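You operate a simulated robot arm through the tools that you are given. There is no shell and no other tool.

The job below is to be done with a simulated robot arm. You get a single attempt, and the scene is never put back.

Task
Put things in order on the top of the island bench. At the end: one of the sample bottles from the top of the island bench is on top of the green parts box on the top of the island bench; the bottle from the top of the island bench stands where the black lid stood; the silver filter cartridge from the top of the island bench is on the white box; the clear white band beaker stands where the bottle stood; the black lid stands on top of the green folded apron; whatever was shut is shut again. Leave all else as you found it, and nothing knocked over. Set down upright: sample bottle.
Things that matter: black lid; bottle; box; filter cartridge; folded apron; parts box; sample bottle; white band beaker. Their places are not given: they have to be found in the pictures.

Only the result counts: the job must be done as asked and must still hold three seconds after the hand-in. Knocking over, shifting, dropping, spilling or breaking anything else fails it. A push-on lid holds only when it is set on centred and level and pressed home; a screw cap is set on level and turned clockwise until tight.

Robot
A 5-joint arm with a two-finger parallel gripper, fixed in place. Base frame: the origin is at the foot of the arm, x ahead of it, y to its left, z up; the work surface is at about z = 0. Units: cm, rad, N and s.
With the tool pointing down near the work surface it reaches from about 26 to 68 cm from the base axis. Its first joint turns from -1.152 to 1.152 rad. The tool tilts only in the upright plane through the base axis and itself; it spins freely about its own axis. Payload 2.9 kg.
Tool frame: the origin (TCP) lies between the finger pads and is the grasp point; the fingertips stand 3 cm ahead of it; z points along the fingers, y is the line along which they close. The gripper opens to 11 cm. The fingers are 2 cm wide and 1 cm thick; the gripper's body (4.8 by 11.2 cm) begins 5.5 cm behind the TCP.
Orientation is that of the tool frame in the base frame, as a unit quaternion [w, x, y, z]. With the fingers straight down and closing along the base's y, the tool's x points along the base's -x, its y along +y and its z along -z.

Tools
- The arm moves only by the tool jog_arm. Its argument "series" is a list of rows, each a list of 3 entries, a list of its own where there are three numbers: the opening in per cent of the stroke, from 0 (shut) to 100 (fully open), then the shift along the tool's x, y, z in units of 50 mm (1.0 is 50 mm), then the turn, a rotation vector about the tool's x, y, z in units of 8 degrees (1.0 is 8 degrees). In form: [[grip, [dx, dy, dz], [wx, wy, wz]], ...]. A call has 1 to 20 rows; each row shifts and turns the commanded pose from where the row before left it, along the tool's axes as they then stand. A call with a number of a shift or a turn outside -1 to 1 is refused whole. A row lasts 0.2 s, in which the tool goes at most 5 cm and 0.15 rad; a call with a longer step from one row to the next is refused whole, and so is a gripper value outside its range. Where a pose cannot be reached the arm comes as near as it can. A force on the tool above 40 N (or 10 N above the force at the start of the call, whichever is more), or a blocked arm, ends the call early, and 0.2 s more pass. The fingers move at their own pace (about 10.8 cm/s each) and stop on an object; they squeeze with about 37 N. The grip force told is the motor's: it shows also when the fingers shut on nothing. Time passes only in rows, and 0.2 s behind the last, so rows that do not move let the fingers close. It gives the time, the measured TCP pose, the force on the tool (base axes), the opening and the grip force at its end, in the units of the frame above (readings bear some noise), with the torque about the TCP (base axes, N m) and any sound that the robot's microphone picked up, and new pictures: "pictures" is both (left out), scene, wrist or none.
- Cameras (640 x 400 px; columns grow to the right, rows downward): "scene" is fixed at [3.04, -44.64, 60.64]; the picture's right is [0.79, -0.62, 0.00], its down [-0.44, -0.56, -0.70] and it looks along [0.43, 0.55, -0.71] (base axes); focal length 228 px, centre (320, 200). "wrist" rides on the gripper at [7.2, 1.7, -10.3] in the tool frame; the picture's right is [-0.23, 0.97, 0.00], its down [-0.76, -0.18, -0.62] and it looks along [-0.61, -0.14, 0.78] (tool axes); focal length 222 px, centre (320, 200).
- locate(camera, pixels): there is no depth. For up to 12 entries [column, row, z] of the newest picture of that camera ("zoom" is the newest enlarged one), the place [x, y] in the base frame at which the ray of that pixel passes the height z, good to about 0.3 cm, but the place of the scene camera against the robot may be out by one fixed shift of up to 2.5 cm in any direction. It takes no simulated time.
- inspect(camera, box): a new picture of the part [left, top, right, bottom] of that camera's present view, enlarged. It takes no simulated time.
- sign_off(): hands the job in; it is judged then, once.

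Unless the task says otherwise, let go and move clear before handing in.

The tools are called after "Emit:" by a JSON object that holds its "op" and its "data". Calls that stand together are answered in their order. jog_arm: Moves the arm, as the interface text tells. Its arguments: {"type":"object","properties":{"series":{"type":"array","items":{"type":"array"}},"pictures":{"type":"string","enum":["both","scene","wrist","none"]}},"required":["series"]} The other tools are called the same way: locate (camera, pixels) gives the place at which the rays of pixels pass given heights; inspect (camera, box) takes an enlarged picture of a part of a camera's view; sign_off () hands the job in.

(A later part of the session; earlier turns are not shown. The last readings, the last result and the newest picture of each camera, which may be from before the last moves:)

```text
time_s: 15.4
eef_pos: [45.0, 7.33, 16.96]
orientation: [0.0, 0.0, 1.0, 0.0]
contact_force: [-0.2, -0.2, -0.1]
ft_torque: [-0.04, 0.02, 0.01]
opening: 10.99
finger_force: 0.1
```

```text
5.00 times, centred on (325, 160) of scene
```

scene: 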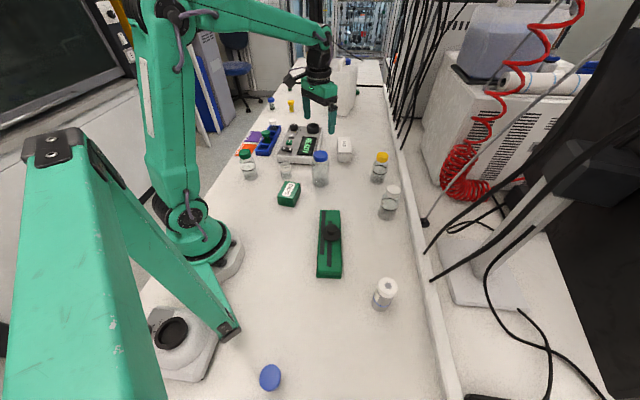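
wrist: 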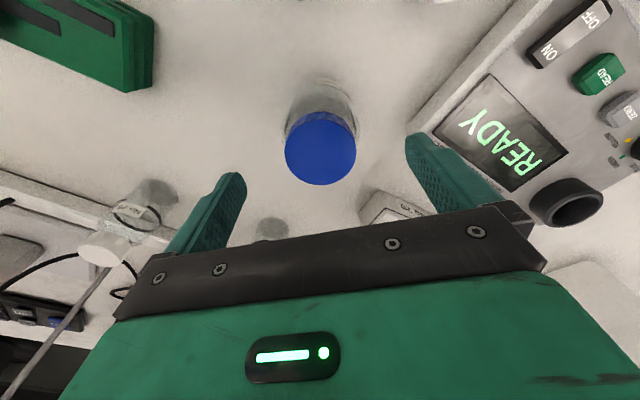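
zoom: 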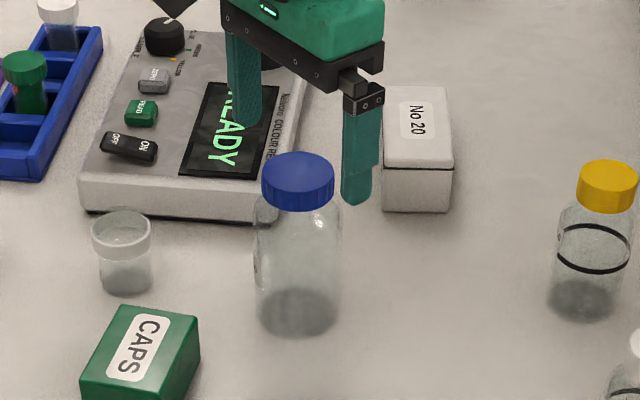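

The rays from two heights agree on the bottle at (44.7,7.35) with a height of 13.0. I'll correct 0.3 cm, lower to z≈8.8 and close on the body.

Emit:
{"op": "jog_arm", "data": {"series": [[100, [0.06, 0.0, 0], [0, 0, 0]], [100, [0, 0, 0.6], [0, 0, 0]], [100, [0, 0, 0.6], [0, 0, 0]], [100, [0, 0, 0.43], [0, 0, 0]], [100, [0, 0, 0], [0, 0, 0]], [30, [0, 0, 0], [0, 0, 0]], [30, [0, 0, 0], [0, 0, 0]], [30, [0, 0, 0], [0, 0, 0]], [30, [0, 0, 0], [0, 0, 0]]], "pictures": "both"}}

Emit:
{"op": "inspect", "data": {"camera": "scene", "box": [290, 120, 360, 200]}}

```text
time_s: 17.4
eef_pos: [44.71, 7.26, 8.76]
orientation: [0.0, 0.001, 1.0, 0.001]
contact_force: [0.3, 0.1, -0.1]
ft_torque: [-0.02, -0.02, 0.02]
opening: 6.53
finger_force: 36.9
```

scene: 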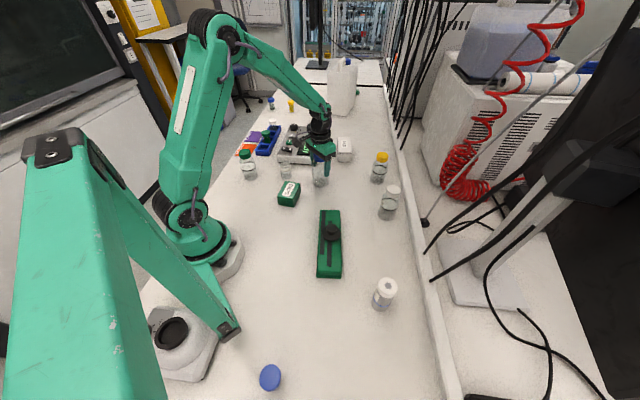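
wrist: 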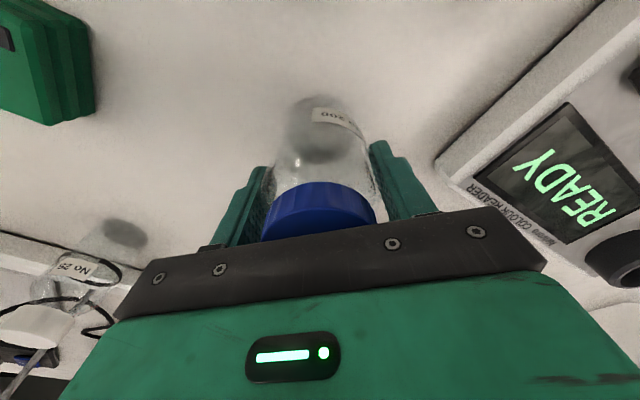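

```text
5.00 times, centred on (325, 160) of scene
```

zoom: 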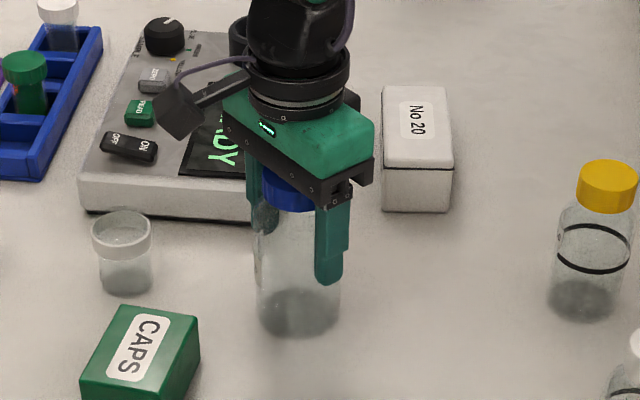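

The bottle body is gripped (6.53 cm), and it stood at (44.7,7.3). I'll lift it 16 cm and carry it over the lid's old spot.

Emit:
{"op": "jog_arm", "data": {"series": [[30, [0, 0, -0.3], [0, 0, 0]], [30, [0, 0, -0.7], [0, 0, 0]], [30, [0, 0, -0.8], [0, 0, 0]], [30, [0, 0, -0.8], [0, 0, 0]], [30, [0, 0, -0.6], [0, 0, 0]], [30, [0.2, 0.44, 0], [0, 0, 0]], [30, [0.344, 0.764, 0], [0, 0, 0]], [30, [0.344, 0.764, 0], [0, 0, 0]], [30, [0.344, 0.764, 0], [0, 0, 0]], [30, [0.344, 0.764, 0], [0, 0, 0]], [30, [0.344, 0.764, 0], [0, 0, 0]], [30, [0.344, 0.764, 0], [0, 0, 0]], [30, [0.146, 0.326, 0], [0, 0, 0]], [30, [0, 0, 0], [0, 0, 0]]], "pictures": "both"}}

Emit:
{"op": "locate", "data": {"camera": "scene", "pixels": [[251.5, 176.9, 0], [259.75, 160, 1.5], [247.5, 157, 10], [247.5, 157, 11]]}}

Emit:
{"op": "inspect", "data": {"camera": "wrist", "box": [160, 0, 480, 200]}}

Emit:
{"op": "inspect", "data": {"camera": "scene", "box": [220, 110, 320, 190]}}

```text
time_s: 20.4
eef_pos: [32.47, 34.12, 24.93]
orientation: [0.0, -0.001, 1.0, 0.0]
contact_force: [-0.1, 0.2, -1.4]
ft_torque: [-0.03, 0.0, 0.0]
opening: 6.53
finger_force: 36.9
```

scene: 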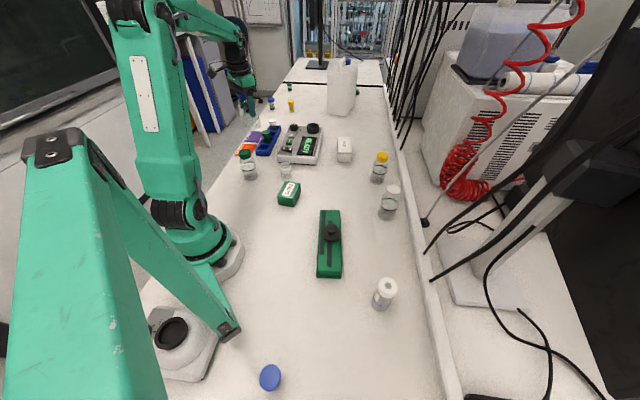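
wrist: 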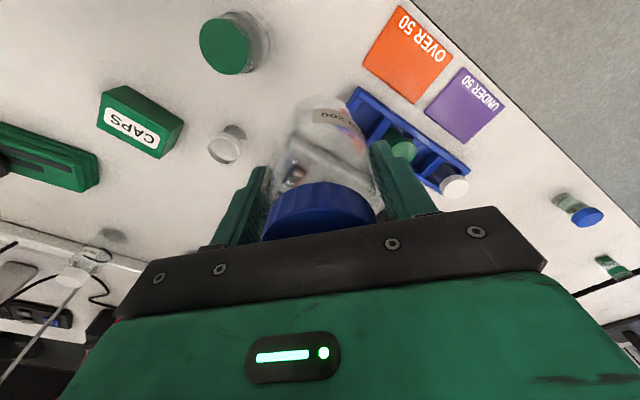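

```text
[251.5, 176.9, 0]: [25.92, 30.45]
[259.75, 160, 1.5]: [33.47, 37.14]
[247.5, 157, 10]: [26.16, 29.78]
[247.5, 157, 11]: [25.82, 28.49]
```

```text
2.00 times, centred on (320, 100) of wrist
```

zoom: 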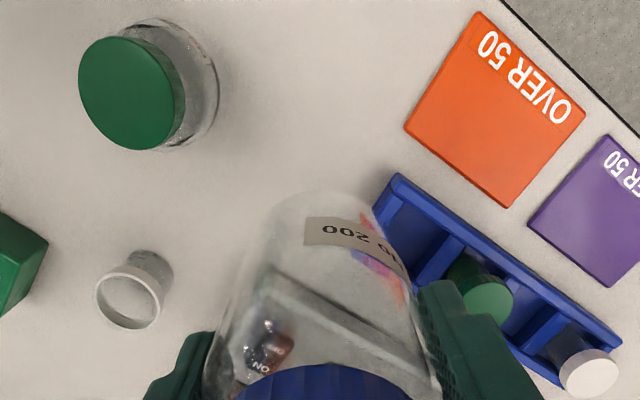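

```text
5.00 times, centred on (270, 150) of scene
```

zoom: 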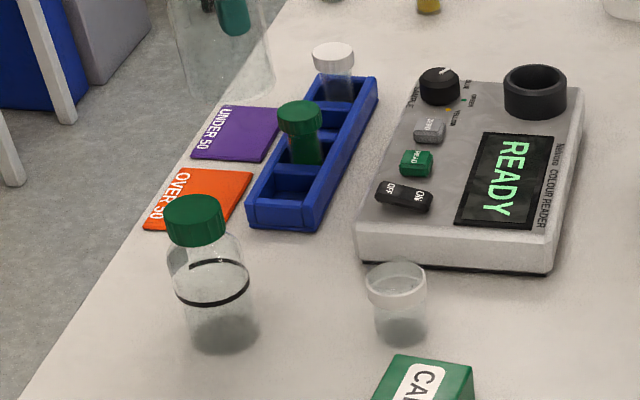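

The bottle is above the spot, and the green bottle is about 10 cm away. I'll check the clearance to the rack's near end using scene rays and the reference shift.

Emit:
{"op": "locate", "data": {"camera": "scene", "pixels": [[255.8, 154.6, 0], [269.6, 156, 0], [257, 150.5, 2.5], [269, 152, 2.5], [251.5, 176.9, 0], [286, 177, 0]]}}

Emit:
{"op": "locate", "data": {"camera": "wrist", "pixels": [[358.5, 87.5, 3], [358.5, 87.5, 2.5], [370, 130, 3], [248, 38, 0], [244, 28, 0]]}}

```text
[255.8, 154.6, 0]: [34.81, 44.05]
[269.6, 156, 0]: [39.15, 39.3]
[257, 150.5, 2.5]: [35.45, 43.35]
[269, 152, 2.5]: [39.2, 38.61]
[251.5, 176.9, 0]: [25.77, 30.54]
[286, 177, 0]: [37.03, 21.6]
```

```text
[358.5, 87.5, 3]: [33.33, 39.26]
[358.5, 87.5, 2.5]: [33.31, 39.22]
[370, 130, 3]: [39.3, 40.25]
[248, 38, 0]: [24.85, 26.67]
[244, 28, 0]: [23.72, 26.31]
```

The clearance to the rack is about 1 cm. I'll lower to just above the surface.

Emit:
{"op": "jog_arm", "data": {"series": [[30, [0, 0, 0.7], [0, 0, 0]], [30, [0, 0, 0.8], [0, 0, 0]], [30, [0, 0, 0.8], [0, 0, 0]], [30, [0, 0, 0.5], [0, 0, 0]], [30, [0, 0, 0.28], [0, 0, 0]], [30, [0, 0, 0], [0, 0, 0]]], "pictures": "both"}}

Emit:
{"op": "inspect", "data": {"camera": "wrist", "box": [160, 0, 480, 200]}}

Emit:
{"op": "inspect", "data": {"camera": "scene", "box": [220, 110, 320, 190]}}

```text
time_s: 21.8
eef_pos: [32.58, 34.24, 9.48]
orientation: [0.0, -0.001, 1.0, 0.0]
contact_force: [-0.2, 0.1, -1.8]
ft_torque: [-0.01, 0.03, -0.01]
opening: 6.51
finger_force: 36.6
```

scene: 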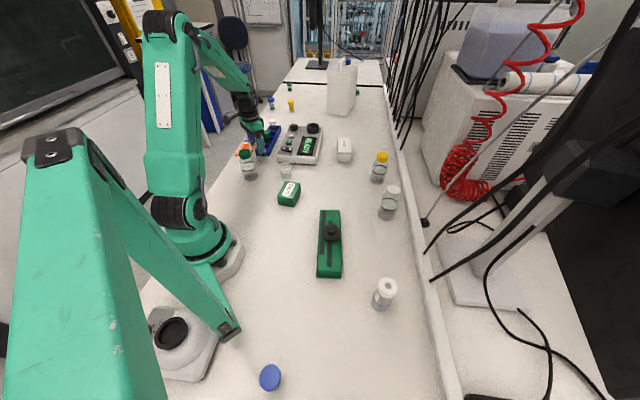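
wrist: 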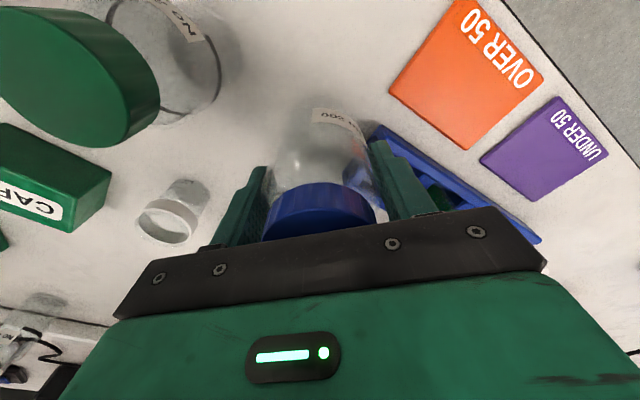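

```text
2.00 times, centred on (320, 100) of wrist
```

zoom: 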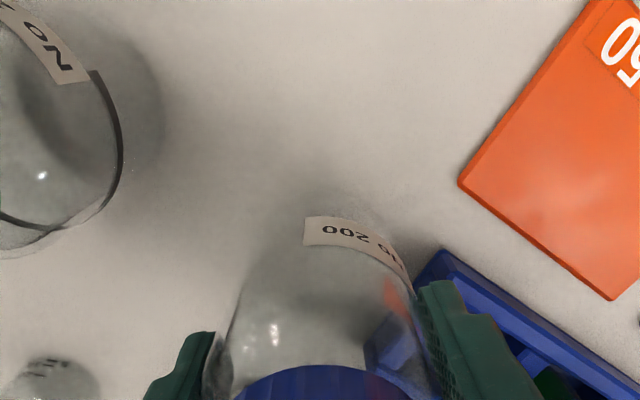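

```text
5.00 times, centred on (270, 150) of scene
```

zoom: 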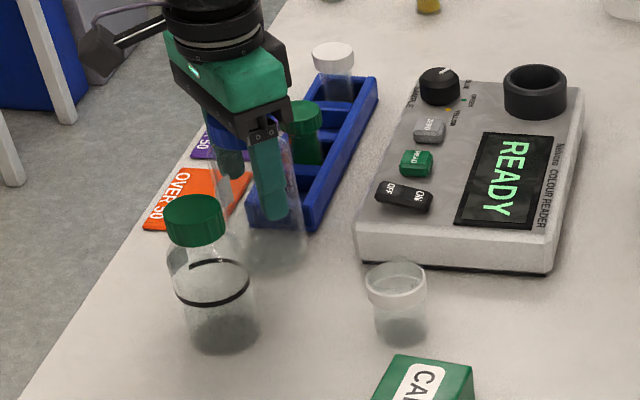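

There is no contact yet at z=9.48 (pick height was 8.76). I'll lower the last 0.7 cm and open partly.

Emit:
{"op": "jog_arm", "data": {"series": [[30, [0, 0, 0.08], [0, 0, 0]], [30, [0, 0, 0.05], [0, 0, 0]], [30, [0, 0, 0.01], [0, 0, 0]], [30, [0, 0, 0], [0, 0, 0]]], "pictures": "none"}}

```text
time_s: 22.8
eef_pos: [32.59, 34.28, 8.73]
orientation: [0.0, 0.0, 1.0, 0.0]
contact_force: [0.0, 0.1, -1.4]
ft_torque: [-0.01, 0.0, -0.01]
opening: 6.51
finger_force: 37.1
```

There is still only the bottle's weight on the tool (-1.4 N) at z=8.73. I'll lower a bit more in small steps.

Emit:
{"op": "jog_arm", "data": {"series": [[30, [0, 0, 0.02], [0, 0, 0]], [30, [0, 0, 0], [0, 0, 0]]], "pictures": "none"}}

Emit:
{"op": "jog_arm", "data": {"series": [[30, [0, 0, 0.02], [0, 0, 0]], [30, [0, 0, 0], [0, 0, 0]]], "pictures": "none"}}

```text
time_s: 23.4
eef_pos: [32.66, 34.27, 8.68]
orientation: [-0.001, 0.0, 1.0, 0.0]
contact_force: [-2.1, -3.1, 11.9]
ft_torque: [-0.49, 0.29, 0.01]
opening: 6.52
finger_force: 36.9
```

```text
time_s: 24.0
eef_pos: [32.69, 34.15, 8.67]
orientation: [0.0, 0.001, 1.0, 0.001]
contact_force: [-5.6, -3.2, 21.0]
ft_torque: [-0.31, 0.02, -0.18]
opening: 6.53
finger_force: 37.6
```

Contact now: 21 N upward, so the bottle is on the surface. I'll back off slightly, open to about 8 cm, and look.

Emit:
{"op": "jog_arm", "data": {"series": [[30, [0, 0, -0.025], [0, 0, 0]], [30, [0, 0, 0], [0, 0, 0]], [66, [0, 0, 0], [0, 0, 0]], [73, [0, 0, 0], [0, 0, 0]], [73, [0, 0, 0], [0, 0, 0]]], "pictures": "both"}}

Emit:
{"op": "inspect", "data": {"camera": "wrist", "box": [160, 50, 480, 250]}}

Emit:
{"op": "inspect", "data": {"camera": "scene", "box": [220, 110, 320, 190]}}

```text
time_s: 25.2
eef_pos: [32.66, 34.17, 8.68]
orientation: [0.0, 0.0, 1.0, 0.0]
contact_force: [-0.2, -1.3, -0.6]
ft_torque: [-0.03, 0.0, 0.01]
opening: 8.03
finger_force: 0.1
```

scene: 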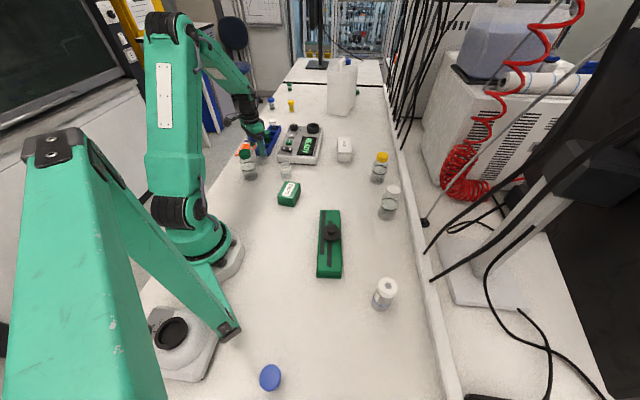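
wrist: 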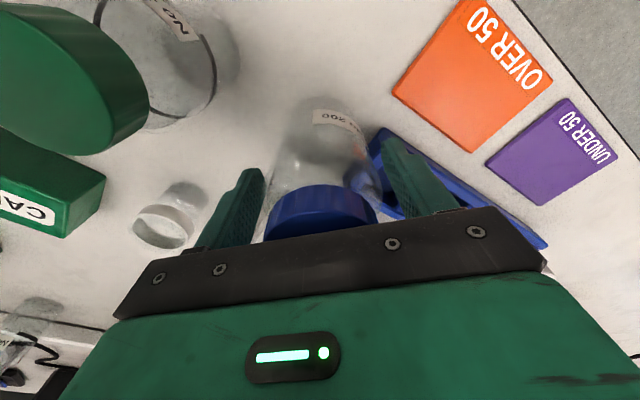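

```text
2.00 times, centred on (320, 150) of wrist
```

zoom: 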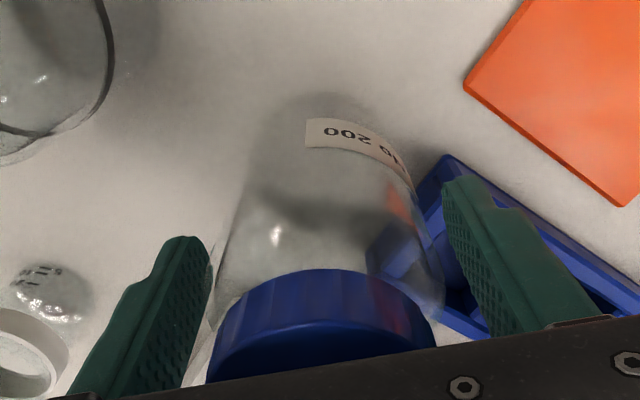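

```text
5.00 times, centred on (270, 150) of scene
```

zoom: 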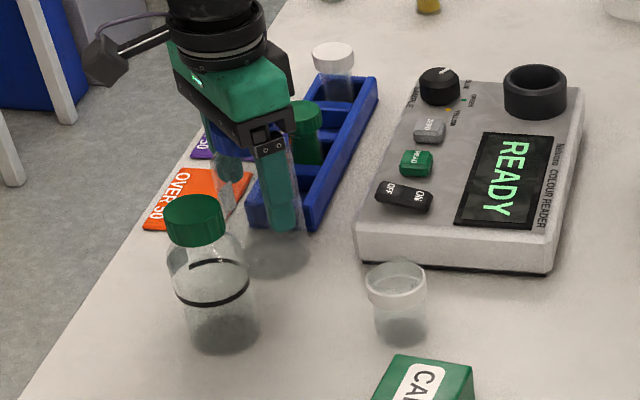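

The bottle stands on its own. I'll rise straight up, then move over the beaker.

Emit:
{"op": "jog_arm", "data": {"series": [[73, [0, 0, -0.4], [0, 0, 0]], [73, [0, 0, -0.8], [0, 0, 0]], [73, [0, 0, -0.8], [0, 0, 0]], [80, [0, 0, -0.6], [0, 0, 0]], [100, [-0.17, -0.78, 0], [0, 0, 0]], [100, [-0.17, -0.78, 0], [0, 0, 0]], [100, [-0.17, -0.78, 0], [0, 0, 0]], [100, [-0.17, -0.78, 0], [0, 0, 0]], [100, [0, 0, 0], [0, 0, 0]]], "pictures": "both"}}

Emit:
{"op": "inspect", "data": {"camera": "wrist", "box": [220, 40, 420, 200]}}

Emit:
{"op": "inspect", "data": {"camera": "scene", "box": [220, 110, 320, 190]}}

```text
time_s: 27.2
eef_pos: [35.95, 18.53, 21.65]
orientation: [0.0, 0.0, 1.0, -0.001]
contact_force: [0.4, 0.9, 0.5]
ft_torque: [-0.01, -0.04, 0.04]
opening: 11.03
finger_force: 0.1
```

scene: 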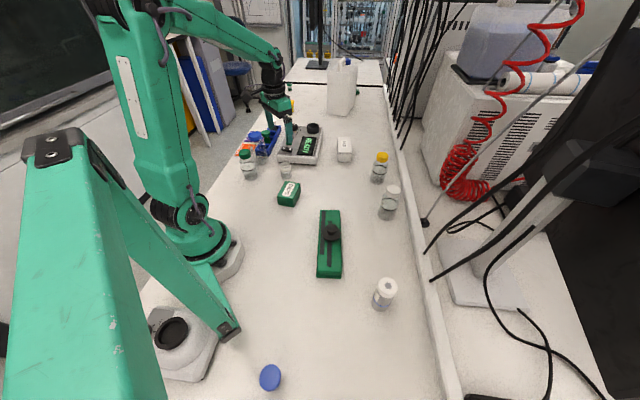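
wrist: 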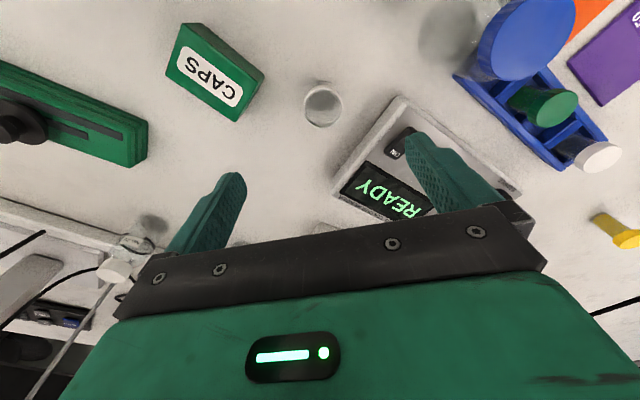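

```text
2.50 times, centred on (320, 120) of wrist
```

zoom: 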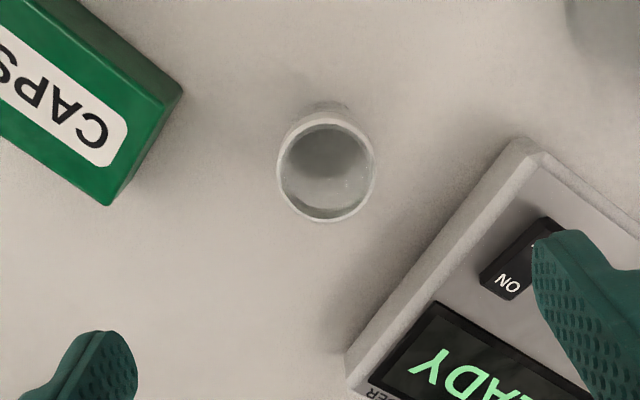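

```text
5.00 times, centred on (270, 150) of scene
```

zoom: 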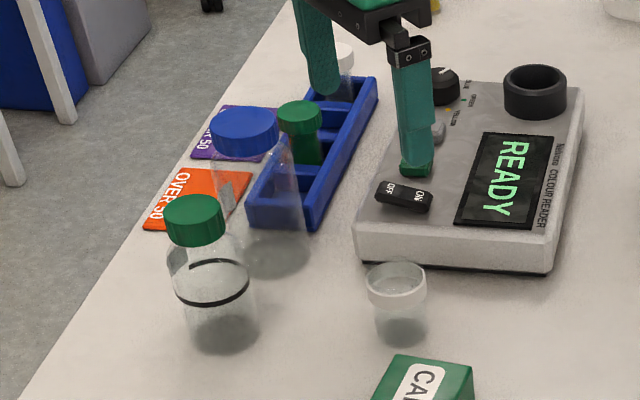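

The bottle stands clear, and the beaker's rim is centred at (322.8,106.8). I'll measure the beaker and the reader's edge next to it.

Emit:
{"op": "locate", "data": {"camera": "wrist", "pixels": [[322.8, 106.8, 4], [322.8, 106.8, 5], [322.8, 106.8, 6], [303, 107, 5], [342.5, 107, 5], [396, 98, 0], [396, 98, 3.5], [331, 184, 0], [331, 184, 3.5]]}}

Emit:
{"op": "inspect", "data": {"camera": "scene", "box": [270, 150, 310, 190]}}

Emit:
{"op": "inspect", "data": {"camera": "wrist", "box": [160, 0, 480, 220]}}

```text
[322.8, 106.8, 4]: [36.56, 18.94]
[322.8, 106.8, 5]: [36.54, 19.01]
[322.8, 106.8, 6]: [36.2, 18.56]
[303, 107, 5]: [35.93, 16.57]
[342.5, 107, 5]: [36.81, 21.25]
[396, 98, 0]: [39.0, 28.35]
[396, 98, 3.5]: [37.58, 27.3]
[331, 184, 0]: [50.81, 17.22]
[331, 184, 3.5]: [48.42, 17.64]
```

```text
10.00 times, centred on (290, 170) of scene
```

zoom: 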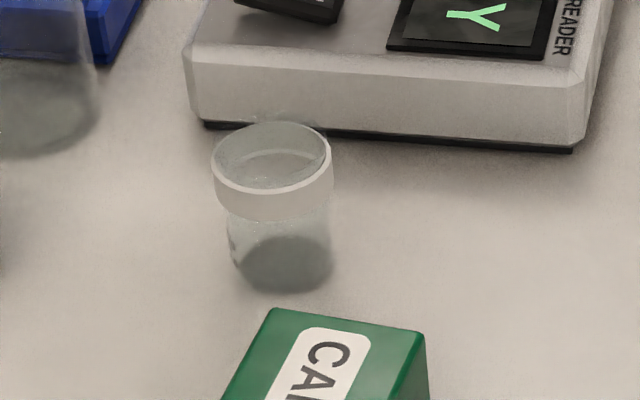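

```text
1.82 times, centred on (320, 110) of wrist
```

zoom: 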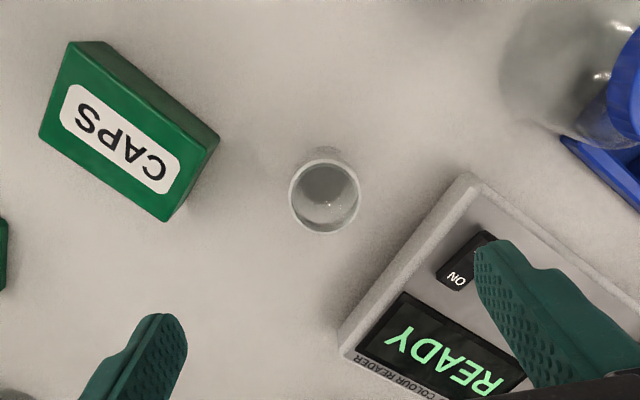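

The beaker is at about (36.1,18.85), 5.4 cm tall with a 4.8 cm rim, and the reader is clear by 3 cm. I'll lower around the rim band.

Emit:
{"op": "jog_arm", "data": {"series": [[80, [-0.03, 0.066, 0], [0, 0, 0]], [80, [0, 0, 0.7], [0, 0, 0]], [80, [0, 0, 0.8], [0, 0, 0]], [80, [0, 0, 0.8], [0, 0, 0]], [80, [0, 0, 0.6], [0, 0, 0]], [80, [0, 0, 0.39], [0, 0, 0]], [80, [0, 0, 0], [0, 0, 0]]], "pictures": "both"}}

Emit:
{"op": "inspect", "data": {"camera": "wrist", "box": [160, 50, 480, 250]}}

Emit:
{"op": "inspect", "data": {"camera": "scene", "box": [260, 140, 320, 190]}}

```text
time_s: 28.8
eef_pos: [36.06, 18.85, 5.1]
orientation: [0.0, 0.0, 1.0, 0.001]
contact_force: [-0.2, -0.5, -0.9]
ft_torque: [0.0, -0.02, 0.02]
opening: 8.81
finger_force: 0.2
```

scene: 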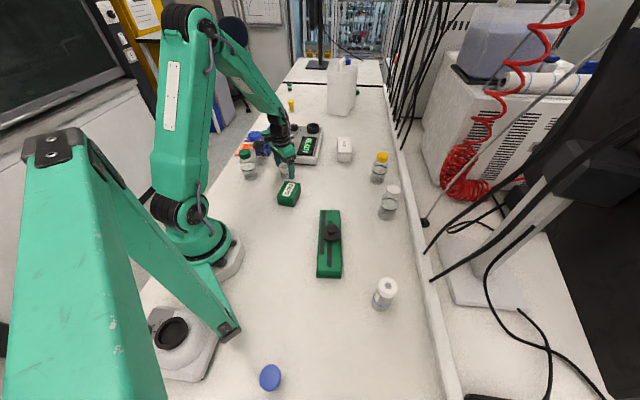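
wrist: 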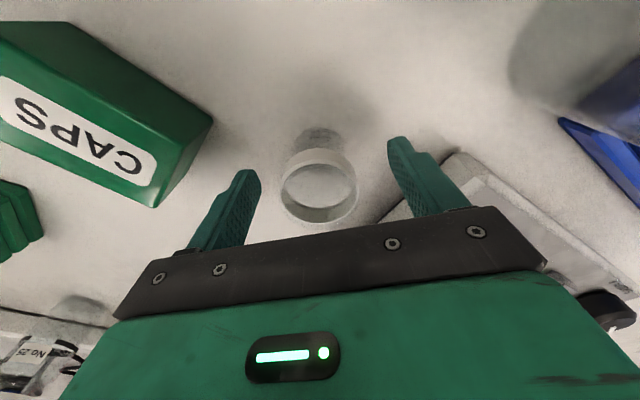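

```text
2.00 times, centred on (320, 150) of wrist
```

zoom: 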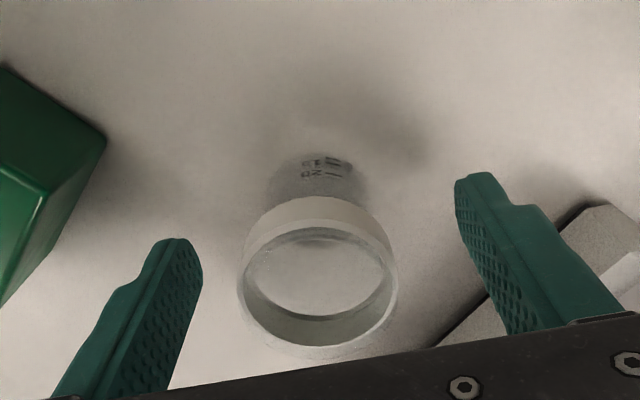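

```text
8.00 times, centred on (290, 165) of scene
```

zoom: 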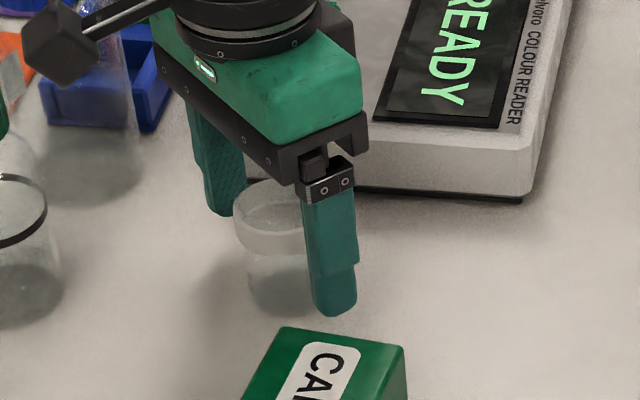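

The rim (centre (318.5,193.5)) is right between the pads. I'll close on it.

Emit:
{"op": "jog_arm", "data": {"series": [[55, [0, 0, 0], [0, 0, 0]], [30, [0, 0, 0], [0, 0, 0]], [30, [0, 0, 0], [0, 0, 0]], [30, [0, 0, 0], [0, 0, 0]]], "pictures": "wrist"}}

Emit:
{"op": "inspect", "data": {"camera": "wrist", "box": [160, 50, 480, 250]}}

```text
time_s: 29.8
eef_pos: [36.17, 18.9, 5.21]
orientation: [0.0, 0.0, 1.0, 0.0]
contact_force: [-0.1, -1.0, -0.4]
ft_torque: [0.01, -0.03, -0.01]
opening: 4.18
finger_force: 36.4
```

wrist: 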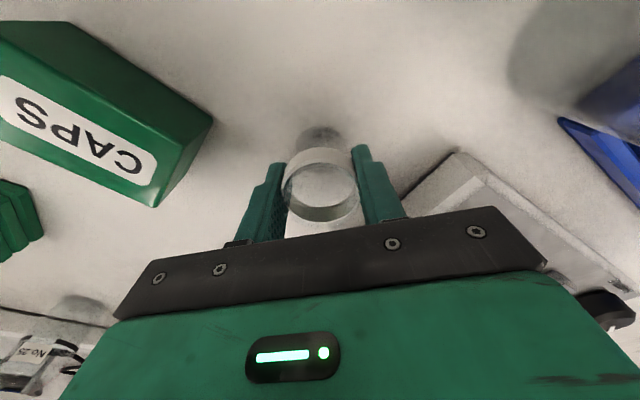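

```text
2.00 times, centred on (320, 150) of wrist
```

zoom: 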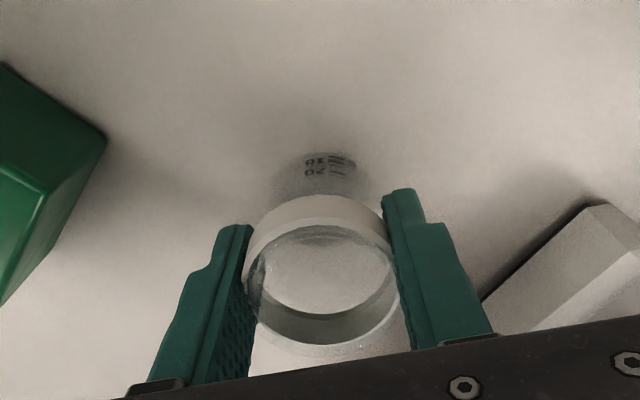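

The beaker is gripped (4.18 cm). I'll lift it 9 cm and carry it to (44.7,7.3).

Emit:
{"op": "jog_arm", "data": {"series": [[30, [0, 0, -0.2], [0, 0, 0]], [30, [0, 0, -0.5], [0, 0, 0]], [30, [0, 0, -0.6], [0, 0, 0]], [30, [0, 0, -0.5], [0, 0, 0]], [30, [-0.2, -0.27, 0], [0, 0, 0]], [30, [-0.4, -0.54, 0], [0, 0, 0]], [30, [-0.4, -0.54, 0], [0, 0, 0]], [30, [-0.4, -0.54, 0], [0, 0, 0]], [30, [-0.31, -0.43, 0], [0, 0, 0]], [30, [0, 0, 0], [0, 0, 0]], [30, [0, 0, 0.5], [0, 0, 0]], [30, [0, 0, 0.6], [0, 0, 0]], [30, [0, 0, 0.5], [0, 0, 0]], [30, [0, 0, 0.1], [0, 0, 0]], [30, [0, 0, 0], [0, 0, 0]]], "pictures": "both"}}

Emit:
{"op": "inspect", "data": {"camera": "scene", "box": [280, 140, 350, 190]}}

```text
time_s: 33.0
eef_pos: [44.68, 7.17, 5.81]
orientation: [0.0, 0.001, 1.0, 0.0]
contact_force: [0.4, 1.2, 0.2]
ft_torque: [-0.04, -0.04, 0.0]
opening: 4.2
finger_force: 37.0
```

scene: 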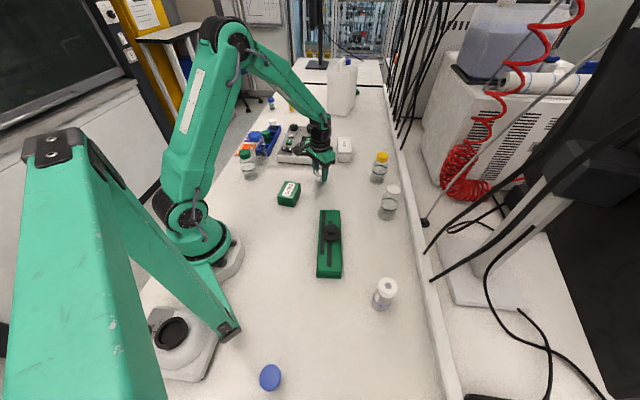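
wrist: 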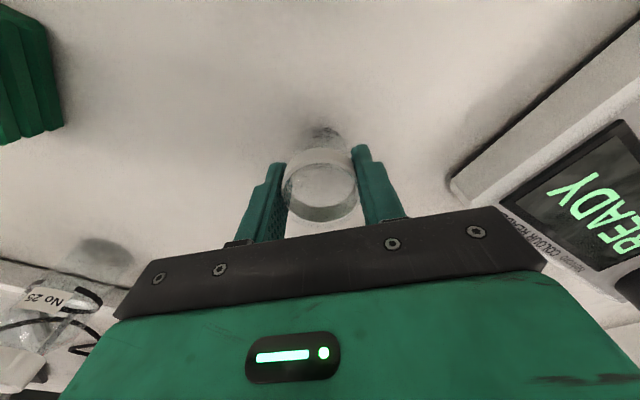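

```text
8.00 times, centred on (315, 165) of scene
```

zoom: 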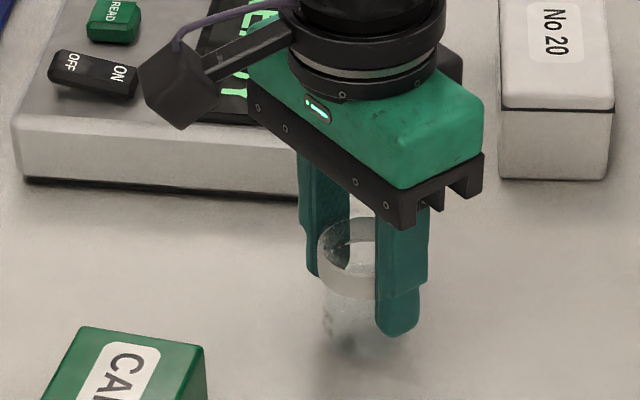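

The beaker hangs just above the bottle's old spot at z=5.81 (pick height was about 5.15). I'll lower in small steps until there is contact.

Emit:
{"op": "jog_arm", "data": {"series": [[30, [0, 0, 0.07], [0, 0, 0]], [30, [0, 0, 0.03], [0, 0, 0]], [30, [0, 0, 0.01], [0, 0, 0]], [30, [0, 0, 0], [0, 0, 0]]], "pictures": "none"}}

Emit:
{"op": "jog_arm", "data": {"series": [[30, [0, 0, 0.02], [0, 0, 0]], [30, [0, 0, 0], [0, 0, 0]]], "pictures": "none"}}

```text
time_s: 34.0
eef_pos: [44.74, 7.18, 5.25]
orientation: [0.0, 0.0, 1.0, 0.0]
contact_force: [-0.4, 0.4, 1.0]
ft_torque: [0.03, 0.05, -0.03]
opening: 4.21
finger_force: 37.6
```

```text
time_s: 34.6
eef_pos: [44.65, 7.31, 5.2]
orientation: [0.0, 0.0, 1.0, 0.0]
contact_force: [-5.9, 0.3, 20.0]
ft_torque: [-0.05, 0.3, -0.07]
opening: 4.15
finger_force: 36.4
```

Contact at z=5.2 (20 N). I'll ease up, open and rise.

Emit:
{"op": "jog_arm", "data": {"series": [[30, [0, 0, -0.02], [0, 0, 0]], [30, [0, 0, 0], [0, 0, 0]], [50, [0, 0, 0], [0, 0, 0]], [65, [0, 0, 0], [0, 0, 0]], [65, [0, 0, 0], [0, 0, 0]], [65, [0, 0, -0.3], [0, 0, 0]], [65, [0, 0, -0.7], [0, 0, 0]], [80, [0, 0, -0.8], [0, 0, 0]], [100, [0, 0, -0.8], [0, 0, 0]], [100, [0, 0, -0.8], [0, 0, 0]], [100, [0, 0, 0], [0, 0, 0]]], "pictures": "both"}}

Emit:
{"op": "inspect", "data": {"camera": "scene", "box": [270, 140, 350, 200]}}

Emit:
{"op": "inspect", "data": {"camera": "wrist", "box": [160, 50, 480, 250]}}

```text
time_s: 37.0
eef_pos: [44.8, 7.25, 22.27]
orientation: [0.0, 0.0, 1.0, 0.0]
contact_force: [-0.1, -0.2, 0.3]
ft_torque: [-0.02, 0.02, -0.03]
opening: 11.01
finger_force: 0.1
```

scene: 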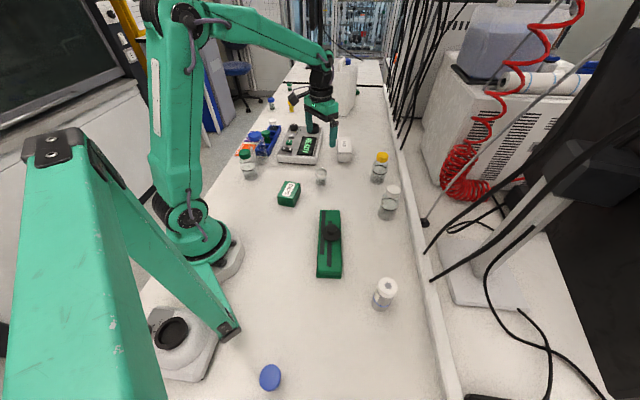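
wrist: 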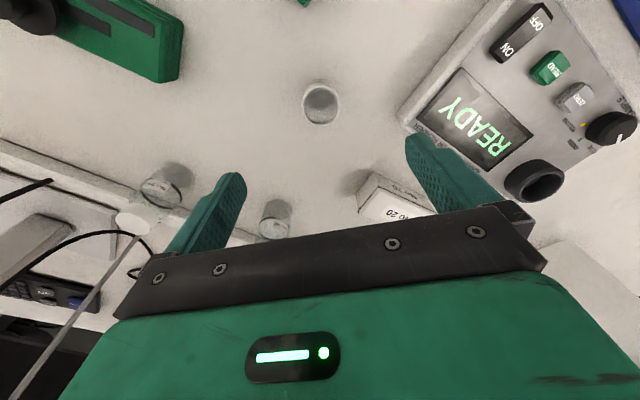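

```text
6.67 times, centred on (310, 170) of scene
```

zoom: 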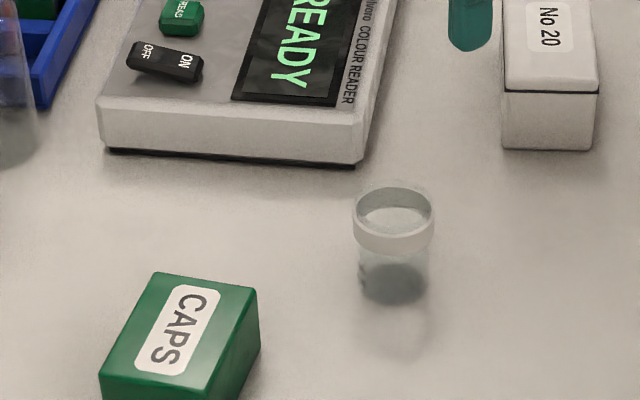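

```text
2.00 times, centred on (320, 150) of wrist
```

zoom: 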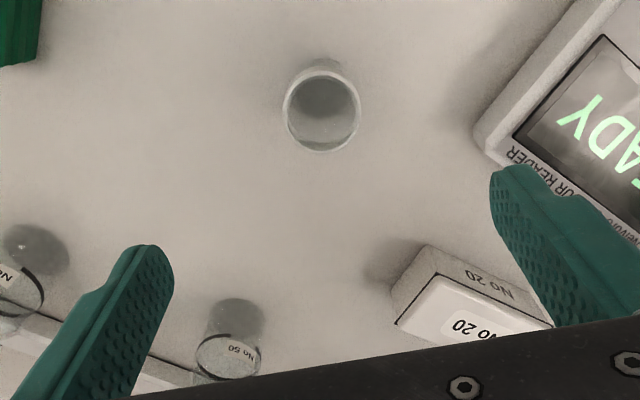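

The beaker stands at the bottle's old spot. Next I'll view the white box from above to measure it.

Emit:
{"op": "jog_arm", "data": {"series": [[100, [-0.75, 0.44, 0], [0, 0, 0]], [100, [-0.75, 0.44, 0], [0, 0, 0]], [100, [-0.75, 0.44, 0], [0, 0, 0]], [100, [-0.75, 0.44, 0], [0, 0, 0]], [100, [0, 0, 0], [0, 0, 0]]], "pictures": "both"}}

Emit:
{"op": "inspect", "data": {"camera": "wrist", "box": [220, 50, 460, 200]}}

Emit:
{"op": "inspect", "data": {"camera": "scene", "box": [320, 120, 370, 170]}}

```text
time_s: 38.2
eef_pos: [59.68, 16.12, 22.25]
orientation: [0.001, 0.0, 1.0, 0.0]
contact_force: [-0.2, 0.1, -0.6]
ft_torque: [0.02, 0.0, -0.02]
opening: 10.98
finger_force: 0.1
```

scene: 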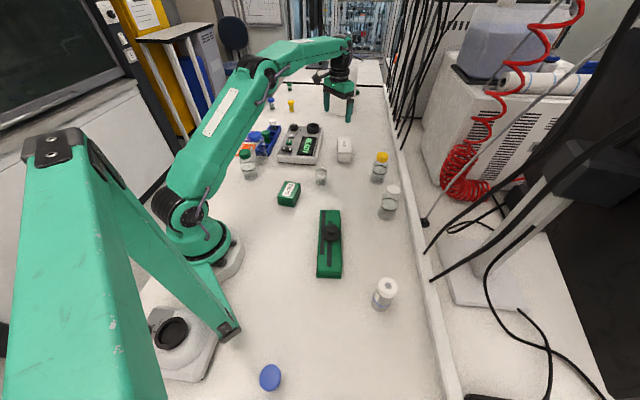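
wrist: 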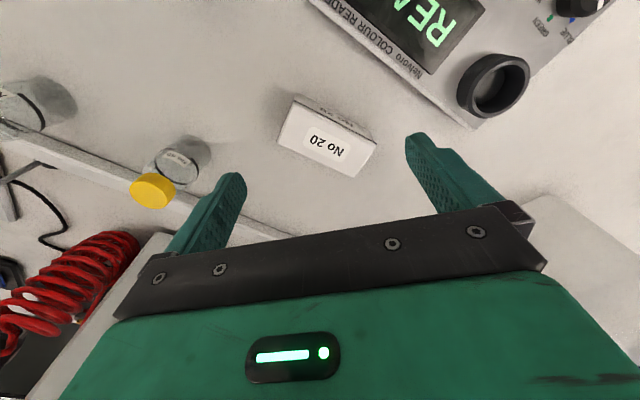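

```text
2.67 times, centred on (340, 125) of wrist
```

zoom: 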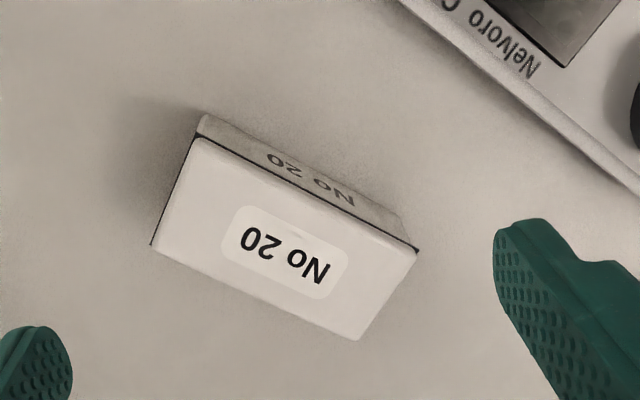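

```text
8.00 times, centred on (345, 145) of scene
```

zoom: 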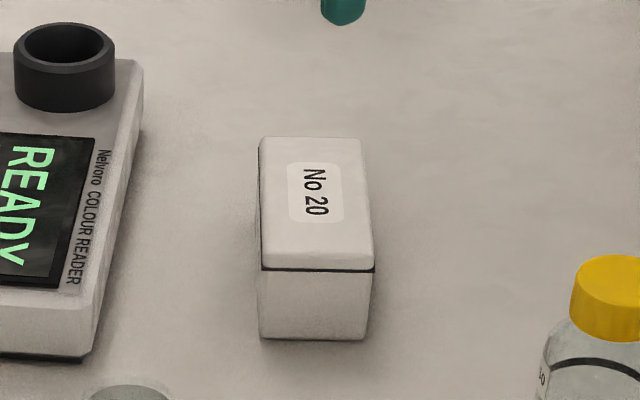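

The box top corners are at px A(295,102), B(376,144.5), C(354,177), D(277.5,141). I'll locate them at candidate heights.

Emit:
{"op": "locate", "data": {"camera": "wrist", "pixels": [[296.2, 93.2, 0], [371.8, 130.6, 0], [295.1, 101.8, 4], [375.6, 144.5, 4], [353.9, 177.4, 4], [277.5, 141.1, 4], [295.1, 101.8, 5], [375.6, 144.5, 5], [353.9, 177.4, 5], [277.5, 141.1, 5], [325.5, 141, 5], [325.5, 141, 4]]}}

Emit:
{"op": "locate", "data": {"camera": "scene", "pixels": [[344, 142, 4], [344, 142, 5], [337.3, 162, 0], [351, 162.3, 0], [337.5, 153.5, 4.5], [351.9, 153.5, 4.5]]}}

```text
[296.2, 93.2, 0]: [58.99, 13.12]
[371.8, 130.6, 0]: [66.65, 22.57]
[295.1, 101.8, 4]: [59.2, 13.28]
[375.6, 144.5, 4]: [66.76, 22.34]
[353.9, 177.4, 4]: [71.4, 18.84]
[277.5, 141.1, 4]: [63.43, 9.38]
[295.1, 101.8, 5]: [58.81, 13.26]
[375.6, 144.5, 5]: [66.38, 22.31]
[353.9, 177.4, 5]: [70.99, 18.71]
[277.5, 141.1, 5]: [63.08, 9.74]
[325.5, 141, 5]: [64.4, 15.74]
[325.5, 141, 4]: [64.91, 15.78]
```

```text
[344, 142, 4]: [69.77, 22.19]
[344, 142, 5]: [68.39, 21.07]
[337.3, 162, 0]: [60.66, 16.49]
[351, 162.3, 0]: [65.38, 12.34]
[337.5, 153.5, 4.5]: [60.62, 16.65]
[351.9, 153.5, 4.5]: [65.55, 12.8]
```

The box top is about 11.8 × 5.8 cm at z≈4.5, centred at (65.0,16.0). Now I'll travel over to the cartridge.

Emit:
{"op": "jog_arm", "data": {"series": [[100, [0.512, -0.767, 0], [0, 0, 0]], [100, [0.512, -0.767, 0], [0, 0, 0]], [100, [0.512, -0.767, 0], [0, 0, 0]], [100, [0.512, -0.767, 0], [0, 0, 0]], [100, [0.512, -0.767, 0], [0, 0, 0]], [100, [0.512, -0.767, 0], [0, 0, 0]], [100, [0.512, -0.767, 0], [0, 0, 0]], [100, [0.512, -0.767, 0], [0, 0, 0]], [100, [0.512, -0.767, 0], [0, 0, 0]], [100, [0.512, -0.767, 0], [0, 0, 0]], [100, [0.512, -0.767, 0], [0, 0, 0]], [100, [0.512, -0.767, 0], [0, 0, 0]], [100, [0, 0, 0], [0, 0, 0]]], "pictures": "both"}}

Emit:
{"op": "inspect", "data": {"camera": "wrist", "box": [160, 20, 480, 220]}}

Emit:
{"op": "inspect", "data": {"camera": "scene", "box": [350, 255, 430, 325]}}

```text
time_s: 41.0
eef_pos: [29.07, -30.02, 22.13]
orientation: [0.0, -0.002, 1.0, 0.0]
contact_force: [-1.1, -0.6, 0.1]
ft_torque: [-0.02, 0.01, 0.02]
opening: 11.01
finger_force: 0.1
```

scene: 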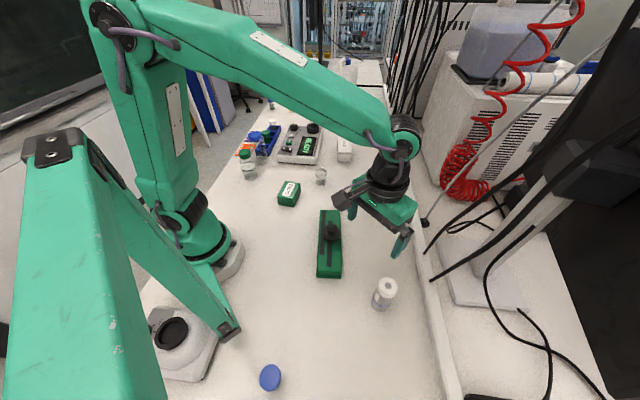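
wrist: 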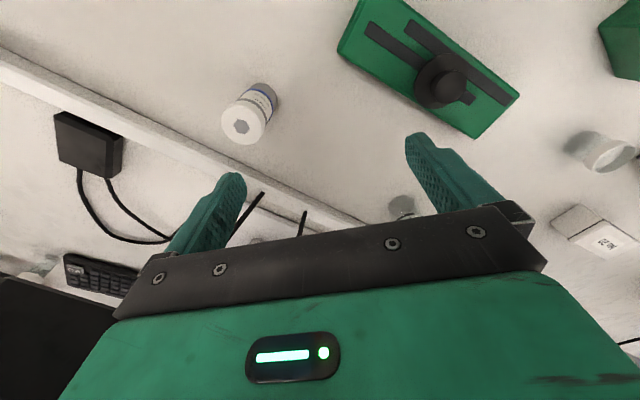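

```text
2.00 times, centred on (320, 120) of wrist
```

zoom: 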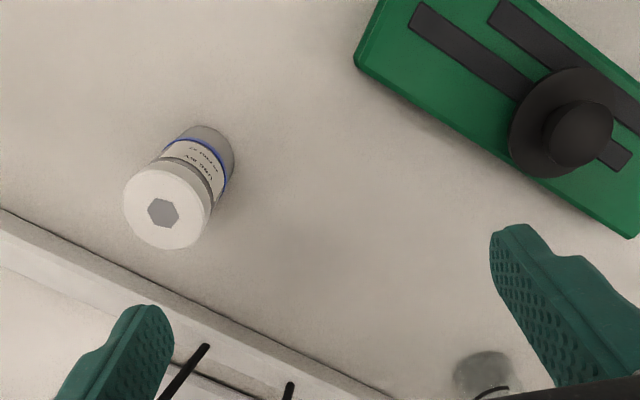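

```text
5.71 times, centred on (390, 290) of scene
```

zoom: 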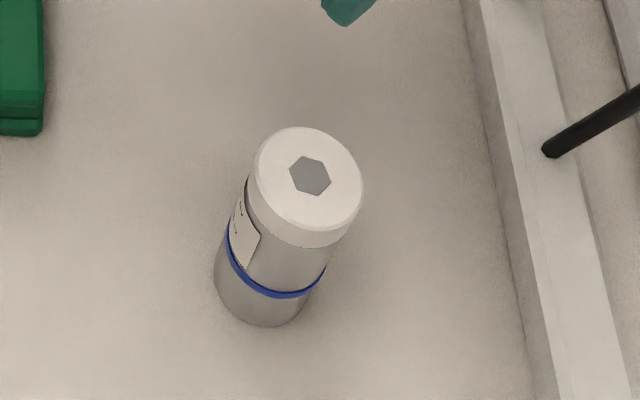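

The cartridge's white top is at (244,123.5) and its base near (261.5,96). I'll match the rays to get its height and place.

Emit:
{"op": "locate", "data": {"camera": "wrist", "pixels": [[261.5, 96, 0], [244, 123.5, 8], [244, 123.5, 9], [244, 123.5, 10], [244, 123.5, 11], [222, 124, 9], [266, 124, 9]]}}

Emit:
{"op": "locate", "data": {"camera": "scene", "pixels": [[381.5, 305, 0], [388.2, 268, 9], [388.2, 288, 8], [388.2, 288, 9], [388.2, 288, 10]]}}

```text
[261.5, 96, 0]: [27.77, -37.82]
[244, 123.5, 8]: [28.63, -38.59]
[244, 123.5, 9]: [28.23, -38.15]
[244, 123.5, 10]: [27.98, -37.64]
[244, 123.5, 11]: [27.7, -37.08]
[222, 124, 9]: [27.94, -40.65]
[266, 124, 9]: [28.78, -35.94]
```

```text
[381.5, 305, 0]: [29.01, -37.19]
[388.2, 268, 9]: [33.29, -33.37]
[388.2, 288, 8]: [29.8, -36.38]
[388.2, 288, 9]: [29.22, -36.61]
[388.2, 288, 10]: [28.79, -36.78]
```

The cartridge is near (28.1,-38.0), roughly 9.5 cm tall and 4.8 cm wide. I'll move directly over it and look again, also at the nearby ledge.

Emit:
{"op": "jog_arm", "data": {"series": [[100, [0.1, -0.8, 0], [0, 0, 0]], [100, [0.09, -0.8, 0], [0, 0, 0]], [100, [0, 0, 0], [0, 0, 0]]], "pictures": "both"}}

Emit:
{"op": "inspect", "data": {"camera": "wrist", "box": [160, 20, 480, 220]}}

```text
time_s: 41.8
eef_pos: [28.15, -37.95, 22.14]
orientation: [0.0, 0.001, 1.0, -0.001]
contact_force: [-0.1, -0.3, -0.3]
ft_torque: [0.0, 0.02, -0.01]
opening: 11.0
finger_force: 0.0
```

scene: 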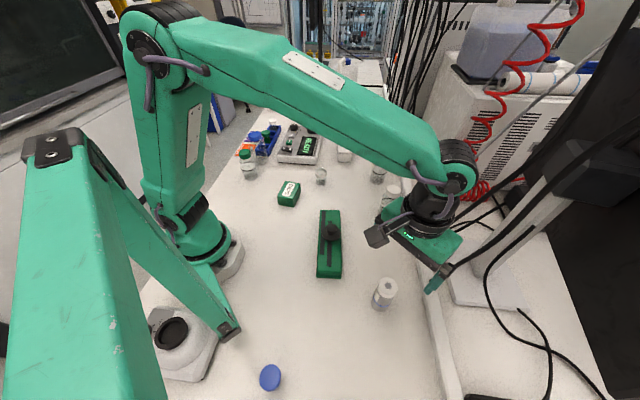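
wrist: 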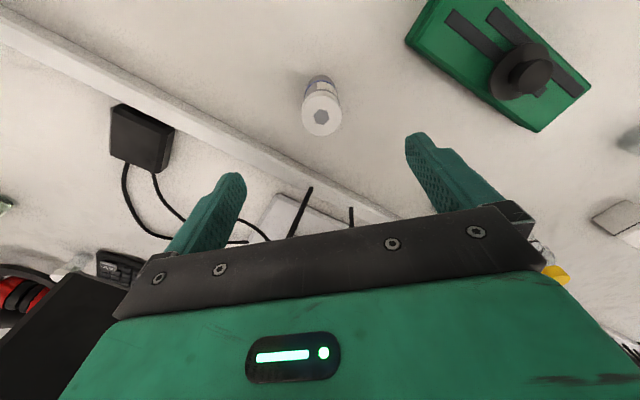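

```text
2.00 times, centred on (320, 120) of wrist
```

zoom: 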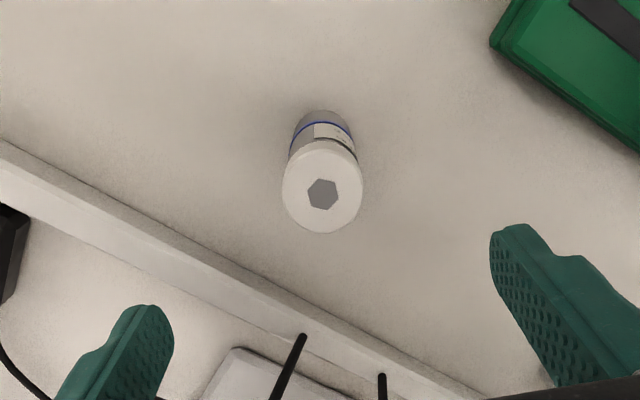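

The cartridge top is at (321.5,116), nearly under the hand. I'll check how far the ledge is from where the fingers will go.

Emit:
{"op": "locate", "data": {"camera": "wrist", "pixels": [[160, 90, 0], [200, 111, 0], [260, 141, 0], [160, 90, 3], [200, 111, 3], [321.5, 116, 9.5], [321.5, 116, 9], [302, 116, 9.5], [341, 116, 9.5], [321.5, 78, 0]]}}

```text
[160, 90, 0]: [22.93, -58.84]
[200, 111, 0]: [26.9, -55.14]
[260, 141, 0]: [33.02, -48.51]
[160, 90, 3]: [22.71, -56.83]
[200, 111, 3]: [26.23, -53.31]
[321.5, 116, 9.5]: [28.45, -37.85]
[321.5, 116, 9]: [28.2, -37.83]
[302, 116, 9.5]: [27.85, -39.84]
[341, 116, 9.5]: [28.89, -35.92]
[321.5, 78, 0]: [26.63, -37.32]
```

The ledge is more than 10 cm away, so it's clear. I'll lower to z≈5.6 and close on the cartridge.

Emit:
{"op": "jog_arm", "data": {"series": [[100, [-0.02, 0.024, 0], [0, 0, 0]], [100, [0, 0, 0.7], [0, 0, 0]], [100, [0, 0, 0.8], [0, 0, 0]], [100, [0, 0, 0.8], [0, 0, 0]], [100, [0, 0, 0.6], [0, 0, 0]], [100, [0, 0, 0.4], [0, 0, 0]], [100, [0, 0, 0], [0, 0, 0]]], "pictures": "both"}}

Emit:
{"op": "inspect", "data": {"camera": "scene", "box": [350, 245, 430, 325]}}

```text
time_s: 43.4
eef_pos: [28.21, -37.9, 5.65]
orientation: [0.0, 0.0, 1.0, 0.0]
contact_force: [0.4, 0.0, -0.4]
ft_torque: [-0.02, 0.0, -0.03]
opening: 11.0
finger_force: 0.2
```

scene: 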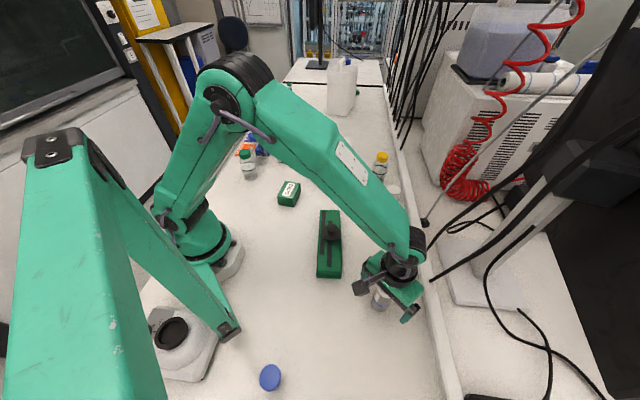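
wrist: 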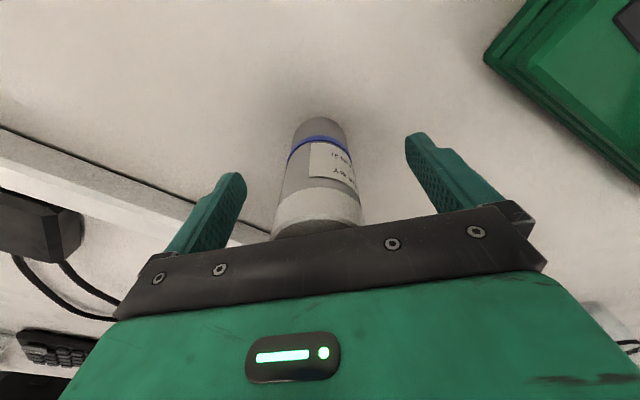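

```text
5.00 times, centred on (390, 285) of scene
```

zoom: 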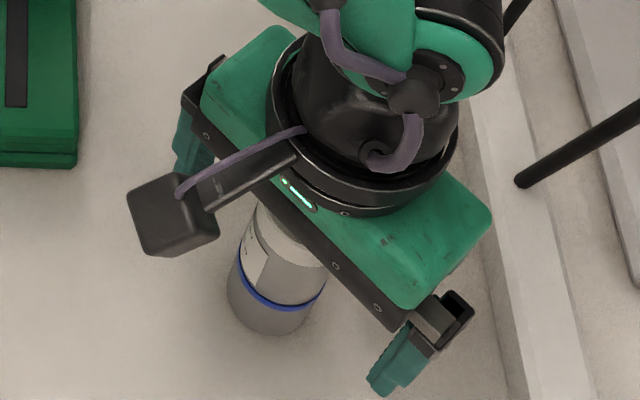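

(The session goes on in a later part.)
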